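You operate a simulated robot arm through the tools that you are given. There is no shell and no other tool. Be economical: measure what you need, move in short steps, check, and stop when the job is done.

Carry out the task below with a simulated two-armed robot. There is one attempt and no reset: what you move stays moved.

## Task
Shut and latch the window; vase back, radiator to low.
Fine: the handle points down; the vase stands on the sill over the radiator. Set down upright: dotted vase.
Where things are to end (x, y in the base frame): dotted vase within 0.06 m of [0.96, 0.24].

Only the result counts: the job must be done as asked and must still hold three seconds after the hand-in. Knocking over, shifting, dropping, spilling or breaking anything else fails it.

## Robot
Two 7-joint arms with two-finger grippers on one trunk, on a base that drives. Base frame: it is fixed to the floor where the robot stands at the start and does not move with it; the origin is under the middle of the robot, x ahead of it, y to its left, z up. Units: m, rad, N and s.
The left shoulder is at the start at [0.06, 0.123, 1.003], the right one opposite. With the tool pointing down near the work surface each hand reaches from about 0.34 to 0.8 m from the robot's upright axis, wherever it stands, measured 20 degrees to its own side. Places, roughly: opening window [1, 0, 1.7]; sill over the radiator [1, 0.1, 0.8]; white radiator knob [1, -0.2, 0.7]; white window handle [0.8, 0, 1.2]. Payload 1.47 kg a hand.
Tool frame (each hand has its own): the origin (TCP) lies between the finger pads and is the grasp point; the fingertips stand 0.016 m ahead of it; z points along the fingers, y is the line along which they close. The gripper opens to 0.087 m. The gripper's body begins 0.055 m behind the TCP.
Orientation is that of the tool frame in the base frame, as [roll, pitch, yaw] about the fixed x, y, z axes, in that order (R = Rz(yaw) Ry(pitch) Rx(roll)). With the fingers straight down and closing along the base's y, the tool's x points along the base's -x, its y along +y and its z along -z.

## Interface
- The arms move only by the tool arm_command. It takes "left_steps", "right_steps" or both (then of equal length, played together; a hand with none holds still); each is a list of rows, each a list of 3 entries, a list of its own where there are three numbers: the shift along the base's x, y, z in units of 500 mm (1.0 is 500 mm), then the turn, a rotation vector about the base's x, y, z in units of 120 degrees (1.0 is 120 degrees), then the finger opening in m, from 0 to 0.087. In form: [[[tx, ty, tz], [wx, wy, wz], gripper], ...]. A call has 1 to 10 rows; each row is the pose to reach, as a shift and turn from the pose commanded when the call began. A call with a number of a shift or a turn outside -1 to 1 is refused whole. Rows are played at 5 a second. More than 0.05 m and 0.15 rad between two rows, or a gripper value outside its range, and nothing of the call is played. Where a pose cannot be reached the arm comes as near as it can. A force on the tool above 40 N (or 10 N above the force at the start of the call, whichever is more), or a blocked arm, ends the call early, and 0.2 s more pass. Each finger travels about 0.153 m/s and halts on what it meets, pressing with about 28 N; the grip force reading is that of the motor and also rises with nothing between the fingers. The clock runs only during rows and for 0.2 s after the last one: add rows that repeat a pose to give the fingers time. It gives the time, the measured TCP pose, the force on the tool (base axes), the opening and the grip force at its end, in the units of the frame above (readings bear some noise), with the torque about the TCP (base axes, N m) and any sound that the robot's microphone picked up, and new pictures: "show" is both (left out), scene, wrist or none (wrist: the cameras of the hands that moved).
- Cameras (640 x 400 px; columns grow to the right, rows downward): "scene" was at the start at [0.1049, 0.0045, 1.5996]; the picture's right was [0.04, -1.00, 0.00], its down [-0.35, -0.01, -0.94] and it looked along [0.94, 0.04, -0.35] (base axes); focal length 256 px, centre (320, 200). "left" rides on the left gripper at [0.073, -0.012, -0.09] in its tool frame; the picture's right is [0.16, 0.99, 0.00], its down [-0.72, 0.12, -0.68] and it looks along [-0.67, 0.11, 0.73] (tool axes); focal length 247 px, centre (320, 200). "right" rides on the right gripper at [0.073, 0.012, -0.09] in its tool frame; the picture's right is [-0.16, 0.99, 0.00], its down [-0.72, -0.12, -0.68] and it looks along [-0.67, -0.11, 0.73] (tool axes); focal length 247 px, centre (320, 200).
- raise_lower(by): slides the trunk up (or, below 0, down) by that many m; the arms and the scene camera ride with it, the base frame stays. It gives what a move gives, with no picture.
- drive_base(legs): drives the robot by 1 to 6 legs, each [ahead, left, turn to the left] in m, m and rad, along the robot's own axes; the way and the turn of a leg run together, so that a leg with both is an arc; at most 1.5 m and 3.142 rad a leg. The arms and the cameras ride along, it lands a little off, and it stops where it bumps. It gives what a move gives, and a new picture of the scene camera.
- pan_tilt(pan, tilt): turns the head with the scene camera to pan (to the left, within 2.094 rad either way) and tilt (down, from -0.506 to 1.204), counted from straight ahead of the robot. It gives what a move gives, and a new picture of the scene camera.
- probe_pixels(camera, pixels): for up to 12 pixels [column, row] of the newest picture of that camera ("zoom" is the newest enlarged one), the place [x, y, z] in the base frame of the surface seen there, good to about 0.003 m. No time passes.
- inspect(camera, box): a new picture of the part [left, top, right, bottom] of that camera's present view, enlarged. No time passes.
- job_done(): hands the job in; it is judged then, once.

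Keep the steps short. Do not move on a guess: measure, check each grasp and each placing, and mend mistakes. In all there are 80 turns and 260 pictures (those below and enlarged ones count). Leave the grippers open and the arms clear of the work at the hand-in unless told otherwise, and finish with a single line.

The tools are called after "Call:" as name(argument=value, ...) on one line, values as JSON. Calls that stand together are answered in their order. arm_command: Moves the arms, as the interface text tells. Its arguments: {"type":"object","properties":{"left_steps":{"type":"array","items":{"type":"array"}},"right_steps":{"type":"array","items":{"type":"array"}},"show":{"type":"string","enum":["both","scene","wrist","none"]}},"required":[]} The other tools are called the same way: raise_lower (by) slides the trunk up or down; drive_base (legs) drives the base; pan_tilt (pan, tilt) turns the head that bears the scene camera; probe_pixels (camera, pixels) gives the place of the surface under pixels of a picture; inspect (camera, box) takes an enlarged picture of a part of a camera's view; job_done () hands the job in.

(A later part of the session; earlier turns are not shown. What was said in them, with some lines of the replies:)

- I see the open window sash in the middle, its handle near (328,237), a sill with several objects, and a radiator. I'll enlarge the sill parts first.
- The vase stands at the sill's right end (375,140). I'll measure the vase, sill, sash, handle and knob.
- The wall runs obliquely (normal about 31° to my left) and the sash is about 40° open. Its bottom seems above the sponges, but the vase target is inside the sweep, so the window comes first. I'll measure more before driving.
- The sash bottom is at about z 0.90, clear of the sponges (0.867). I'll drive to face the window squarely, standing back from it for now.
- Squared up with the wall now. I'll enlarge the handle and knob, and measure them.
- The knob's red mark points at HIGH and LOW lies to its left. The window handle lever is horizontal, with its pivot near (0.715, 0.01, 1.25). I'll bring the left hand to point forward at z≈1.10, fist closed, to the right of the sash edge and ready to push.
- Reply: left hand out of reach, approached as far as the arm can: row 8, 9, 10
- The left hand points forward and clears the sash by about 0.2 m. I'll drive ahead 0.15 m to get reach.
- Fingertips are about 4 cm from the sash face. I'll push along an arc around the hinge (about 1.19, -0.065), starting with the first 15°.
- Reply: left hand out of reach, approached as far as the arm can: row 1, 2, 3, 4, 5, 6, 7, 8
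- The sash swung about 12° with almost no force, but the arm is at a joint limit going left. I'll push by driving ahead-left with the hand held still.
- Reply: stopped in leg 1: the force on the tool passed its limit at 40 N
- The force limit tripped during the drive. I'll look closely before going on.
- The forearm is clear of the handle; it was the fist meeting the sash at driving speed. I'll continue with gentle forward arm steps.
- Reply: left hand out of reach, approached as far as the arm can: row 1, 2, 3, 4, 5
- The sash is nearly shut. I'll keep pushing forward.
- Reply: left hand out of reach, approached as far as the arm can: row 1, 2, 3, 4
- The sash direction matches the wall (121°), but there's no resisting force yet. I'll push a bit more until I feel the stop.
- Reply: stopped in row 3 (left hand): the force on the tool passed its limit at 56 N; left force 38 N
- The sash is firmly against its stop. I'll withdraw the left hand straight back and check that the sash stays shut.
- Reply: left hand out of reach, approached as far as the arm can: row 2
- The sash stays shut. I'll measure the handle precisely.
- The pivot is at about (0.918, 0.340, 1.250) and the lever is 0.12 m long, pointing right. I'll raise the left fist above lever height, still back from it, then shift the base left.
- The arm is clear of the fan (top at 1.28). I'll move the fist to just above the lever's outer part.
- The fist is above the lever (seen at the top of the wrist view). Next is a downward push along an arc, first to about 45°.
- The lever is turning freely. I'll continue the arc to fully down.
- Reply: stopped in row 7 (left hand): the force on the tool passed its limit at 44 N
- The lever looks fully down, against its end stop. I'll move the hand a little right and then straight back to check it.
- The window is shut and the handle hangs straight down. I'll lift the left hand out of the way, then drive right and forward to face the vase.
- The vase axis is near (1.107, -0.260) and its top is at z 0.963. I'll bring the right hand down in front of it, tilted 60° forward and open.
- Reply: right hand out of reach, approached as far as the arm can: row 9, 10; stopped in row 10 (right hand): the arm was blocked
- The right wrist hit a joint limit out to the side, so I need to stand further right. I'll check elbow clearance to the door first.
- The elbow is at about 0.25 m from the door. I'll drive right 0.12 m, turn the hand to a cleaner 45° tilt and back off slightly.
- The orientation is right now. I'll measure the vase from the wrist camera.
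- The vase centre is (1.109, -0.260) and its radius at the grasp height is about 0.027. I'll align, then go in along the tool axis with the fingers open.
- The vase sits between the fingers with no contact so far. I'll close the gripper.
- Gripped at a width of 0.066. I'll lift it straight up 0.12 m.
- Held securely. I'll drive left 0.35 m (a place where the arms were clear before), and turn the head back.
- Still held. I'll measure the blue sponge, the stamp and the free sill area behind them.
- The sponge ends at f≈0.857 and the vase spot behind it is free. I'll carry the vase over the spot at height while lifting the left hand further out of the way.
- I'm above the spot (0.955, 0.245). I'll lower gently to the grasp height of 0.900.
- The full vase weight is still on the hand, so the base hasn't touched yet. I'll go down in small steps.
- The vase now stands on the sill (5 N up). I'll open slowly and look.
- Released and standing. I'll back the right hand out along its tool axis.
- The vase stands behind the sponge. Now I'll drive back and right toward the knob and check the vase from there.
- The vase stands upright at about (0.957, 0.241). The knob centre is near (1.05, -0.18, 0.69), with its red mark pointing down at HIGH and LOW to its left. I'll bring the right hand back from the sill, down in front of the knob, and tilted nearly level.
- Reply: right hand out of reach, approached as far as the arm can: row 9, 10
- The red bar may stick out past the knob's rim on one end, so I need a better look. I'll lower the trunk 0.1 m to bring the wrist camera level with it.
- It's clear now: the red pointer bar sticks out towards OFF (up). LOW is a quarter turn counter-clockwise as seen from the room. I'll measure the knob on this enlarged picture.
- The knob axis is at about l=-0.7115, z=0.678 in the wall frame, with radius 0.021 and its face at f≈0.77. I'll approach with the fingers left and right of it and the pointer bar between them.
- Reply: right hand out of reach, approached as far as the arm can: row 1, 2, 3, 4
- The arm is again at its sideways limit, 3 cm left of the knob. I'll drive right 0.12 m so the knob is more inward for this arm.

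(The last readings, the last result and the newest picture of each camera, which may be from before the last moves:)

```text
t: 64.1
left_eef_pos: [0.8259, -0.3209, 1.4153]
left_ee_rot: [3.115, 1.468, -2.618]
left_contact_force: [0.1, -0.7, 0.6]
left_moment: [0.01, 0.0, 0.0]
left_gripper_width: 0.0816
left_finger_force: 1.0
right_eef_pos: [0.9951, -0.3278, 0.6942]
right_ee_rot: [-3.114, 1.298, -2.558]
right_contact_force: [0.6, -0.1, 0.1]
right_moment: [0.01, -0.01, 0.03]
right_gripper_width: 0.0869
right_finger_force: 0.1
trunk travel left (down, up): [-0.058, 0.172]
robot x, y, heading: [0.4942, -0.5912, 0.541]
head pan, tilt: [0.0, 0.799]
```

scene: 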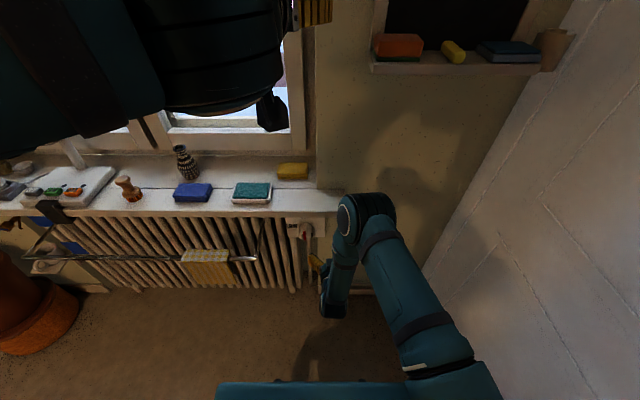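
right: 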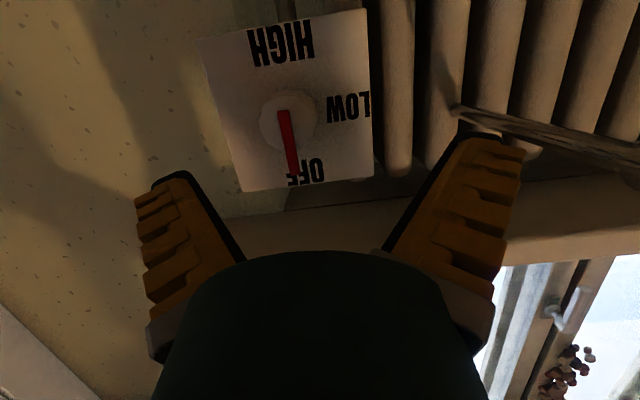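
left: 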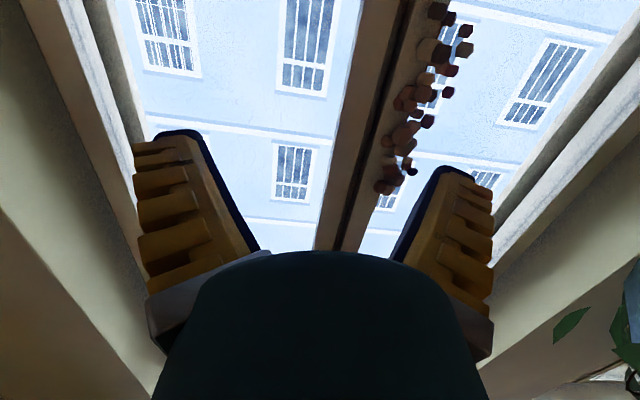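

Call:
arm_command(right_steps=[[[-0.041, 0.067, 0], [0, 0, 0], 0.087], [[-0.083, 0.134, 0], [0, 0, 0], 0.087], [[-0.124, 0.201, 0], [0, 0, 0], 0.087], [[-0.124, 0.201, 0], [0, 0, 0], 0.087]])

```text
t: 65.1
left_eef_pos: [0.8272, -0.32, 1.4162]
left_ee_rot: [3.118, 1.468, -2.615]
left_contact_force: [-0.1, -0.4, -0.2]
left_moment: [-0.01, 0.02, -0.02]
left_gripper_width: 0.0814
left_finger_force: 1.2
right_eef_pos: [0.9336, -0.2269, 0.6925]
right_ee_rot: [-3.111, 1.297, -2.554]
right_contact_force: [-0.9, -0.6, -0.6]
right_moment: [0.03, -0.01, -0.03]
right_gripper_width: 0.0871
right_finger_force: 0.1
trunk travel left (down, up): [-0.058, 0.172]
robot x, y, heading: [0.4928, -0.5842, 0.54]
head pan, tilt: [0.0, 0.799]
```

scene: 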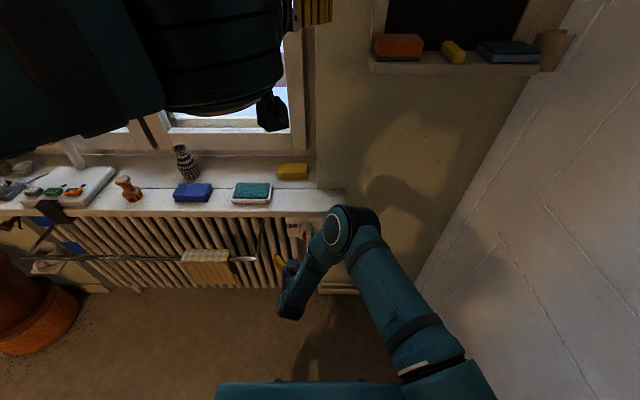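
right: 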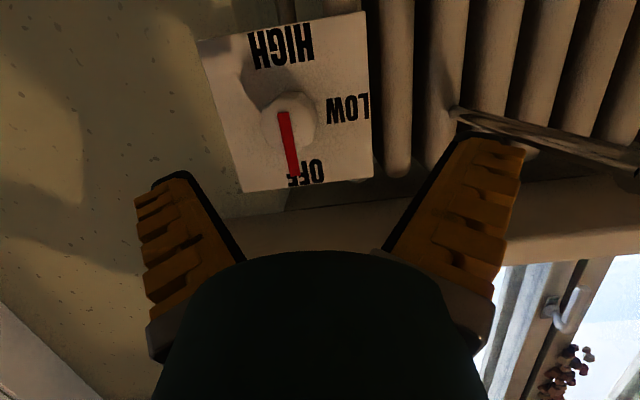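

No limit reported now. I'll re-measure the knob from here.

Call:
inspect(camera="right", box=[250, 80, 340, 190])

Call:
probe_pixels(camera="right", pixels=[[283, 116], [292, 168], [265, 122], [310, 120], [288, 103], [275, 120], [300, 118], [220, 120], [345, 150], [340, 225], [250, 180]])

```text
3.64 times, centred on (295, 135) of right
```

zoom: 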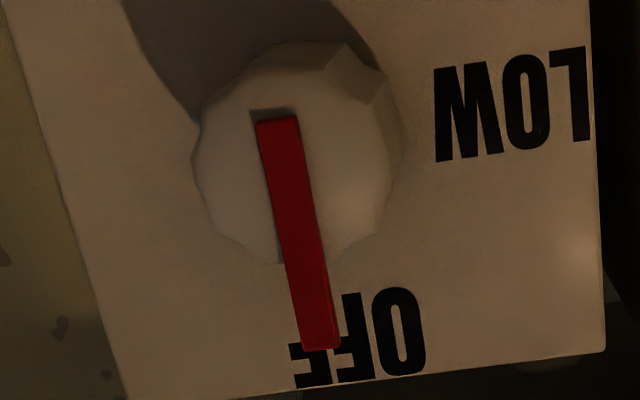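

```text
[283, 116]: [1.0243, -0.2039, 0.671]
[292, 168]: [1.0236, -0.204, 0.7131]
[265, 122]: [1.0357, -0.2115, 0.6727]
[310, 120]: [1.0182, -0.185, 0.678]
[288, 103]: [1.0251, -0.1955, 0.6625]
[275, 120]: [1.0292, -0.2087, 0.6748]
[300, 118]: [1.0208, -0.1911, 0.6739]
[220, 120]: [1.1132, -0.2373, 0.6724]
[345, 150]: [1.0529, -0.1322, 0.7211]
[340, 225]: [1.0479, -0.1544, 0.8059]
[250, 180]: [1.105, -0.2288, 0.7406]
```

The knob centre is at l≈-0.709, z≈0.677. I'll align sideways, then go straight in with the fingers open.

Call:
arm_command(right_steps=[[[0.027, -0.044, -0.031], [0, 0, -0.019], 0.087], [[0.027, -0.044, -0.031], [0, 0, -0.019], 0.087], [[0.077, -0.013, -0.031], [0, 0, -0.019], 0.087], [[0.127, 0.018, -0.031], [0, 0, -0.019], 0.087], [[0.177, 0.048, -0.031], [0, 0, -0.019], 0.087], [[0.227, 0.079, -0.031], [0, 0, -0.019], 0.087], [[0.227, 0.079, -0.031], [0, 0, -0.019], 0.087]])

```text
t: 66.7
left_eef_pos: [0.8269, -0.3198, 1.4142]
left_ee_rot: [3.119, 1.468, -2.614]
left_contact_force: [0.3, 0.4, 0.5]
left_moment: [0.02, 0.0, 0.03]
left_gripper_width: 0.0818
left_finger_force: 0.9
right_eef_pos: [1.0477, -0.1871, 0.6801]
right_ee_rot: [-3.109, 1.299, -2.596]
right_contact_force: [0.8, -0.2, -0.1]
right_moment: [-0.02, -0.01, 0.01]
right_gripper_width: 0.087
right_finger_force: 0.0
trunk travel left (down, up): [-0.058, 0.172]
robot x, y, heading: [0.4944, -0.5856, 0.539]
head pan, tilt: [0.0, 0.799]
```

scene: 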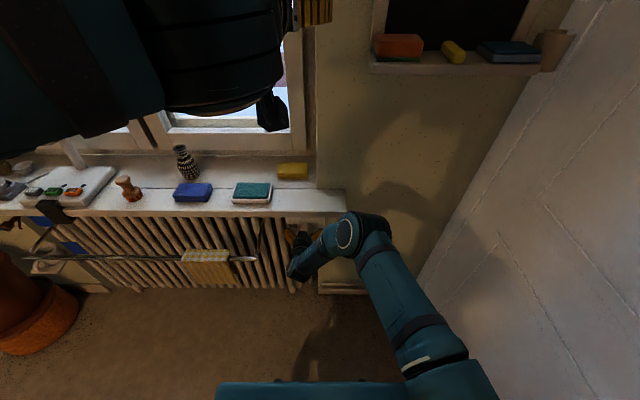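
right: 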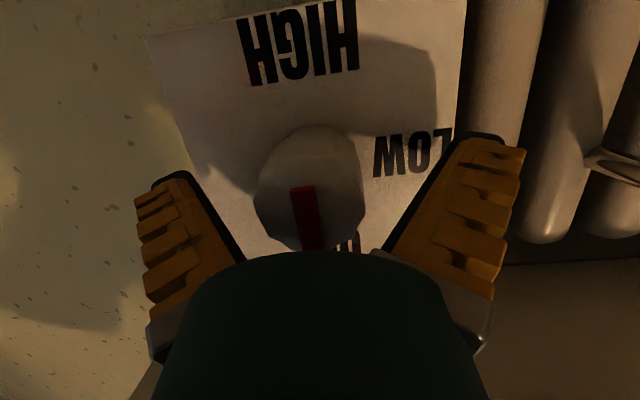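

The knob sits between the fingers. I'll close on it.

Call:
arm_command(right_steps=[[[0, 0, 0], [0, 0, 0], 0.06], [[0, 0, 0], [0, 0, 0], 0.03], [[0, 0, 0], [0, 0, 0], 0.0], [[0, 0, 0], [0, 0, 0], 0.0]], show="wrist")

```text
t: 67.7
left_eef_pos: [0.8273, -0.3214, 1.4152]
left_ee_rot: [3.11, 1.468, -2.628]
left_contact_force: [0.1, 0.4, 0.1]
left_moment: [0.0, 0.0, 0.01]
left_gripper_width: 0.0818
left_finger_force: 0.8
right_eef_pos: [1.0497, -0.1884, 0.6809]
right_ee_rot: [-3.11, 1.301, -2.6]
right_contact_force: [14.3, -13.8, 7.3]
right_moment: [-0.27, 0.28, 0.12]
right_gripper_width: 0.045
right_finger_force: 29.4
trunk travel left (down, up): [-0.058, 0.172]
robot x, y, heading: [0.4901, -0.587, 0.538]
head pan, tilt: [0.0, 0.799]
```

right: 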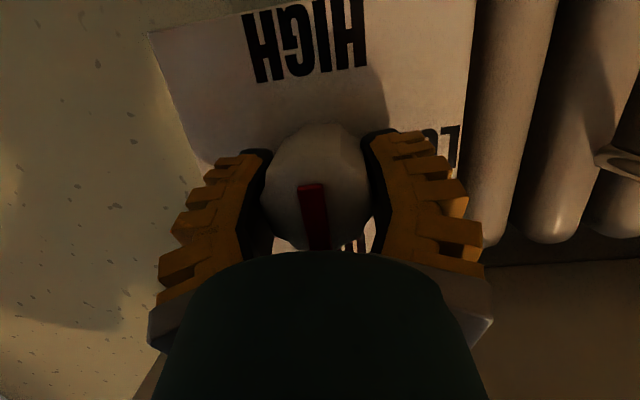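

Gripped (width 0.045), with a slight side load. I'll ease the hand right by 4 mm and turn counter-clockwise about the knob axis, the first 45°.

Call:
arm_command(right_steps=[[[0.004, -0.007, 0.002], [0, 0, 0], 0.0], [[0.004, -0.007, 0.002], [-0.0533, -0.0327, 0], 0.0], [[0.004, -0.007, 0.002], [-0.1066, -0.0653, 0], 0.0], [[0.004, -0.007, 0.002], [-0.16, -0.098, 0], 0.0], [[0.004, -0.007, 0.002], [-0.2131, -0.1307, 0], 0.0], [[0.004, -0.007, 0.002], [-0.2664, -0.1633, 0], 0.0], [[0.004, -0.007, 0.002], [-0.3197, -0.196, 0], 0.0]], show="both")

```text
t: 69.3
left_eef_pos: [0.8258, -0.3195, 1.4158]
left_ee_rot: [3.126, 1.467, -2.607]
left_contact_force: [-0.2, 0.4, 1.2]
left_moment: [0.01, -0.02, 0.01]
left_gripper_width: 0.0817
left_finger_force: 1.0
right_eef_pos: [1.0482, -0.1884, 0.6816]
right_ee_rot: [-1.793, 0.749, -1.392]
right_contact_force: [3.4, 18.5, 17.4]
right_moment: [-0.25, 0.48, 0.43]
right_gripper_width: 0.0457
right_finger_force: 30.0
trunk travel left (down, up): [-0.058, 0.172]
robot x, y, heading: [0.4955, -0.586, 0.541]
head pan, tilt: [0.0, 0.799]
```

scene: 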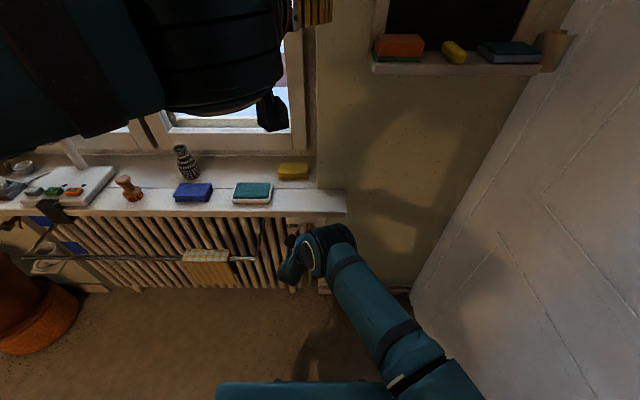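
right: 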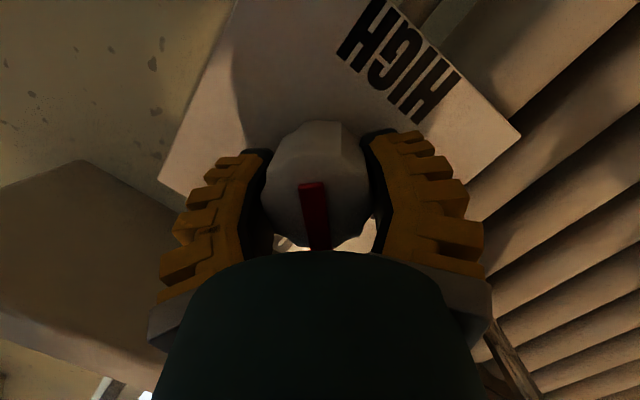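

The knob follows the hand. I'll continue the next 45°, relieving the load a bit.

Call:
arm_command(right_steps=[[[-0.003, 0.005, 0.006], [-0.0533, -0.0327, 0], 0.0], [[-0.003, 0.005, 0.006], [-0.1066, -0.0653, 0], 0.0], [[-0.003, 0.005, 0.006], [-0.16, -0.098, 0], 0.0], [[-0.003, 0.005, 0.006], [-0.2131, -0.1307, 0], 0.0], [[-0.003, 0.005, 0.006], [-0.2664, -0.1633, 0], 0.0], [[-0.003, 0.005, 0.006], [-0.3197, -0.196, 0], 0.0]], show="both")

```text
t: 70.7
left_eef_pos: [0.8267, -0.3185, 1.4148]
left_ee_rot: [3.126, 1.466, -2.608]
left_contact_force: [-0.4, -1.1, -0.3]
left_moment: [0.0, 0.01, 0.02]
left_gripper_width: 0.0816
left_finger_force: 1.2
right_eef_pos: [1.0476, -0.1892, 0.6792]
right_ee_rot: [-1.54, -0.003, -1.294]
right_contact_force: [-1.8, 12.1, -6.5]
right_moment: [-0.21, 0.37, 0.41]
right_gripper_width: 0.0449
right_finger_force: 30.4
trunk travel left (down, up): [-0.058, 0.172]
robot x, y, heading: [0.4934, -0.5894, 0.54]
head pan, tilt: [0.0, 0.799]
```

scene: 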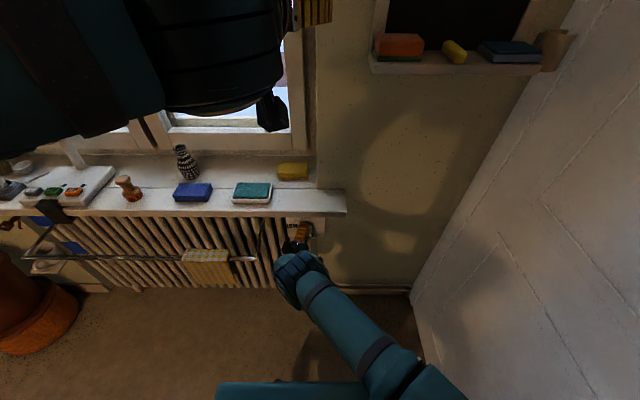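
right: 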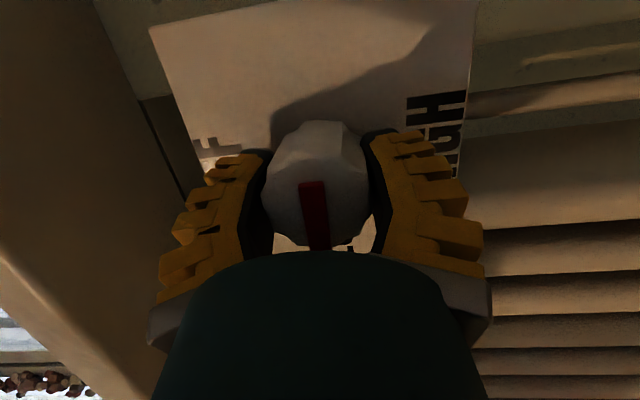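

The knob is turned about 90°. I'll open and back straight out to check it.

Call:
arm_command(right_steps=[[[0, 0, 0], [0, 0, 0], 0.05], [[0, 0, 0], [0, 0, 0], 0.087], [[0, 0, 0], [0, 0, 0], 0.087], [[-0.055, -0.034, 0], [0, 0, 0], 0.087], [[-0.11, -0.068, 0], [0, 0, 0], 0.087], [[-0.165, -0.102, 0], [0, 0, 0], 0.087], [[-0.221, -0.137, 0], [0, 0, 0], 0.087]])

Call:
inspect(camera="scene", box=[270, 205, 350, 255])

```text
t: 72.3
left_eef_pos: [0.8252, -0.3213, 1.4155]
left_ee_rot: [3.119, 1.467, -2.615]
left_contact_force: [-0.4, 0.5, 0.0]
left_moment: [0.0, 0.0, 0.0]
left_gripper_width: 0.0816
left_finger_force: 0.6
right_eef_pos: [0.9386, -0.257, 0.6834]
right_ee_rot: [-1.536, 0.001, -1.295]
right_contact_force: [0.2, -0.7, -0.3]
right_moment: [-0.04, -0.02, 0.01]
right_gripper_width: 0.0869
right_finger_force: 0.0
trunk travel left (down, up): [-0.058, 0.172]
robot x, y, heading: [0.4923, -0.5895, 0.538]
head pan, tilt: [0.0, 0.799]
```

scene: 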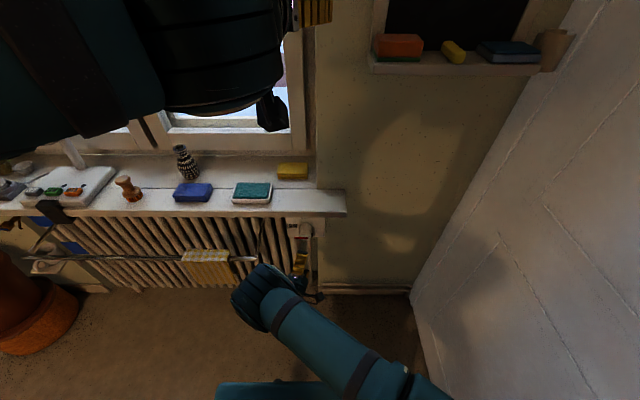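
right: 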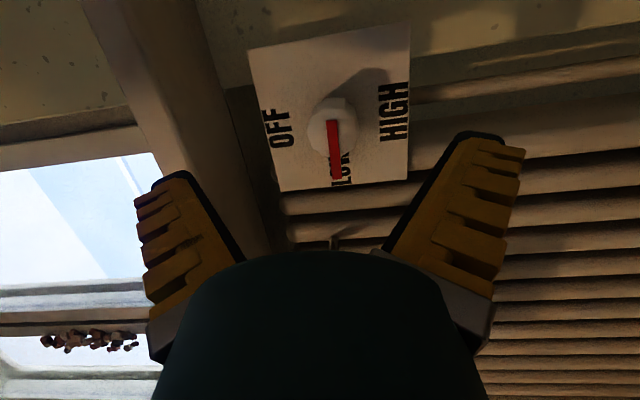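

```text
8.00 times, centred on (310, 230) of scene
```

zoom: 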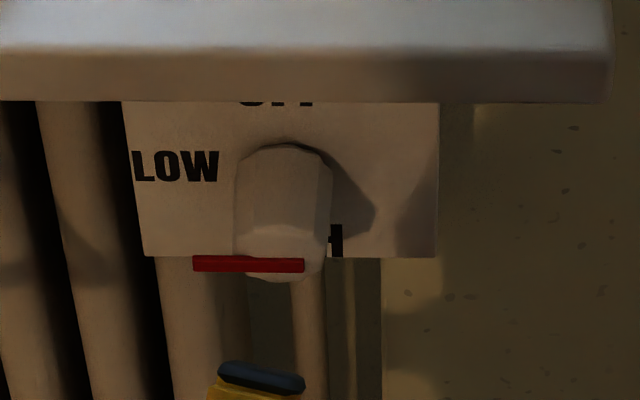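

Call:
probe_pixels(camera="right", pixels=[[332, 124], [337, 176]])

Call:
arm_command(right_steps=[[[-0.04, -0.025, 0], [0, 0, 0], 0.087], [[-0.08, -0.05, 0], [0, 0, 0], 0.087], [[-0.1, -0.062, 0], [0, 0, 0], 0.087]], show="none")

Call:
drive_base(legs=[[-0.2, 0, 0]])

Call:
pan_tilt(pan=0.35, tilt=0.5)

```text
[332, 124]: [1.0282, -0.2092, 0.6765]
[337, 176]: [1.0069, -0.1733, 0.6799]
```

```text
t: 73.1
left_eef_pos: [0.8259, -0.3184, 1.4153]
left_ee_rot: [3.12, 1.467, -2.615]
left_contact_force: [-0.3, 0.3, 0.1]
left_moment: [0.01, 0.01, -0.01]
left_gripper_width: 0.0818
left_finger_force: 1.0
right_eef_pos: [0.8879, -0.289, 0.6835]
right_ee_rot: [-1.535, 0.004, -1.294]
right_contact_force: [0.3, -0.2, 0.0]
right_moment: [0.03, 0.03, 0.01]
right_gripper_width: 0.0869
right_finger_force: 0.0
trunk travel left (down, up): [-0.058, 0.172]
robot x, y, heading: [0.492, -0.5894, 0.538]
head pan, tilt: [0.0, 0.799]
```

```text
t: 74.7
left_eef_pos: [0.6544, -0.4225, 1.4164]
left_ee_rot: [3.117, 1.466, -2.614]
left_contact_force: [-0.1, -0.7, 0.0]
left_moment: [0.0, 0.0, 0.04]
left_gripper_width: 0.0816
left_finger_force: 1.2
right_eef_pos: [0.7168, -0.3899, 0.6834]
right_ee_rot: [-1.534, 0.002, -1.294]
right_contact_force: [0.5, -1.1, -0.3]
right_moment: [-0.01, 0.05, 0.0]
right_gripper_width: 0.087
right_finger_force: 0.0
trunk travel left (down, up): [-0.058, 0.172]
robot x, y, heading: [0.3232, -0.6849, 0.536]
head pan, tilt: [0.0, 0.799]
```

scene: 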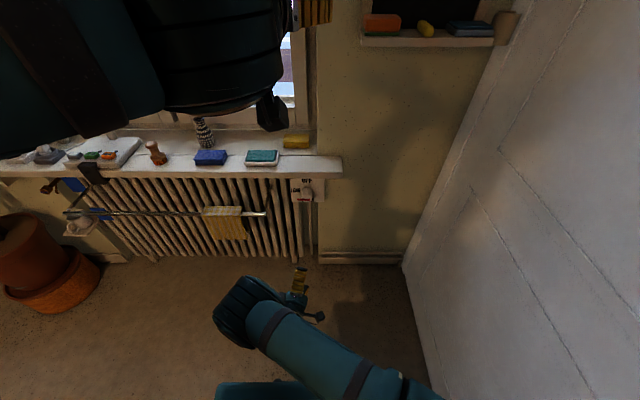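

```text
t: 75.5
left_eef_pos: [0.6547, -0.4223, 1.4151]
left_ee_rot: [3.119, 1.466, -2.615]
left_contact_force: [-0.6, 0.4, -0.6]
left_moment: [0.01, -0.04, 0.04]
left_gripper_width: 0.082
left_finger_force: 1.2
right_eef_pos: [0.7166, -0.3901, 0.683]
right_ee_rot: [-1.536, 0.002, -1.294]
right_contact_force: [0.5, -0.1, -0.3]
right_moment: [-0.01, 0.0, 0.02]
right_gripper_width: 0.0872
right_finger_force: 0.1
trunk travel left (down, up): [-0.058, 0.172]
robot x, y, heading: [0.3226, -0.6892, 0.541]
head pan, tilt: [0.351, 0.499]
```

scene: 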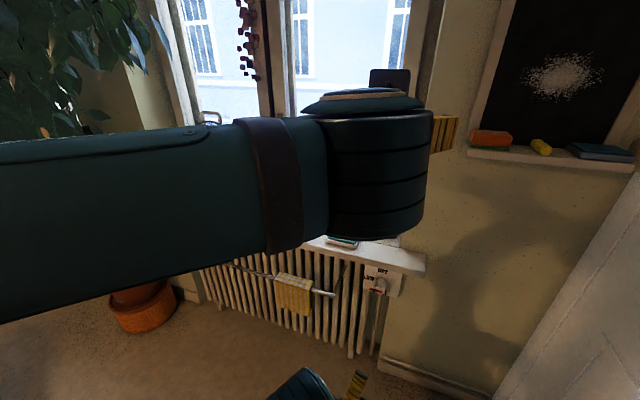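

The knob reads LOW (bar level, within 0.003 m). The left forearm blocks the window view, so I'll lower it to do a last check.

Call:
arm_command(left_steps=[[[0, 0, -0.09], [0, 0, 0], 0.08], [[0, 0, -0.18], [0, 0, 0], 0.08], [[0, 0, -0.27], [0, 0, 0], 0.08], [[0, 0, -0.36], [0, 0, 0], 0.08], [[0, 0, -0.45], [0, 0, 0], 0.08], [[0, 0, -0.54], [0, 0, 0], 0.08], [[0, 0, -0.63], [0, 0, 0], 0.08]], show="scene")

```text
t: 77.1
left_eef_pos: [0.7066, -0.4298, 1.1145]
left_ee_rot: [3.122, 1.466, -2.608]
left_contact_force: [0.9, 0.2, 0.0]
left_moment: [0.02, 0.02, -0.03]
left_gripper_width: 0.0817
left_finger_force: 1.3
left hand out of reach, approached as far as the arm can: row 5, 6, 7
right_eef_pos: [0.7176, -0.3905, 0.6817]
right_ee_rot: [-1.538, 0.0, -1.293]
right_contact_force: [1.2, 0.1, -0.2]
right_moment: [-0.01, -0.01, -0.02]
right_gripper_width: 0.0868
right_finger_force: 0.1
trunk travel left (down, up): [-0.058, 0.172]
robot x, y, heading: [0.3223, -0.6887, 0.544]
head pan, tilt: [0.351, 0.499]
```

scene: 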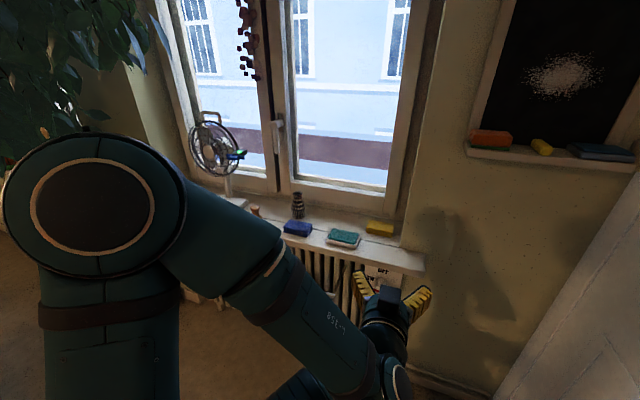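

Call:
inspect(camera="scene", box=[220, 100, 420, 260])

Call:
probe_pixels(camera="scene", pixels=[[278, 125], [279, 150], [286, 165], [287, 100], [380, 190], [297, 193], [298, 215]])

```text
2.50 times, centred on (320, 180) of scene
```

zoom: 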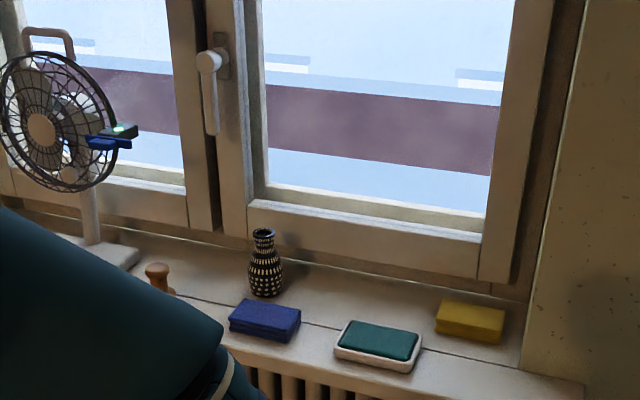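

```text
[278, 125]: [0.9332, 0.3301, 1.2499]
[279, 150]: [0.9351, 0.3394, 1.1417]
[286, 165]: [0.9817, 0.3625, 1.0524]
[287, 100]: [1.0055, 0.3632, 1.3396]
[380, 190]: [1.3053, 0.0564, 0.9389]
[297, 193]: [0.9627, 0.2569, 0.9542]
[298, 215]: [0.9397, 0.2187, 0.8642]
```

The window is shut with its handle straight down, the vase stands upright on the sill, and the knob is at LOW. Everything else is where it was and the grippers are open and clear, so I'll hand in.

Call:
job_done()

```text
The job is handed in.
```

The window is shut and latched with its handle pointing down, the dotted vase stands upright at about (0.957, 0.241), and the radiator knob is at LOW.
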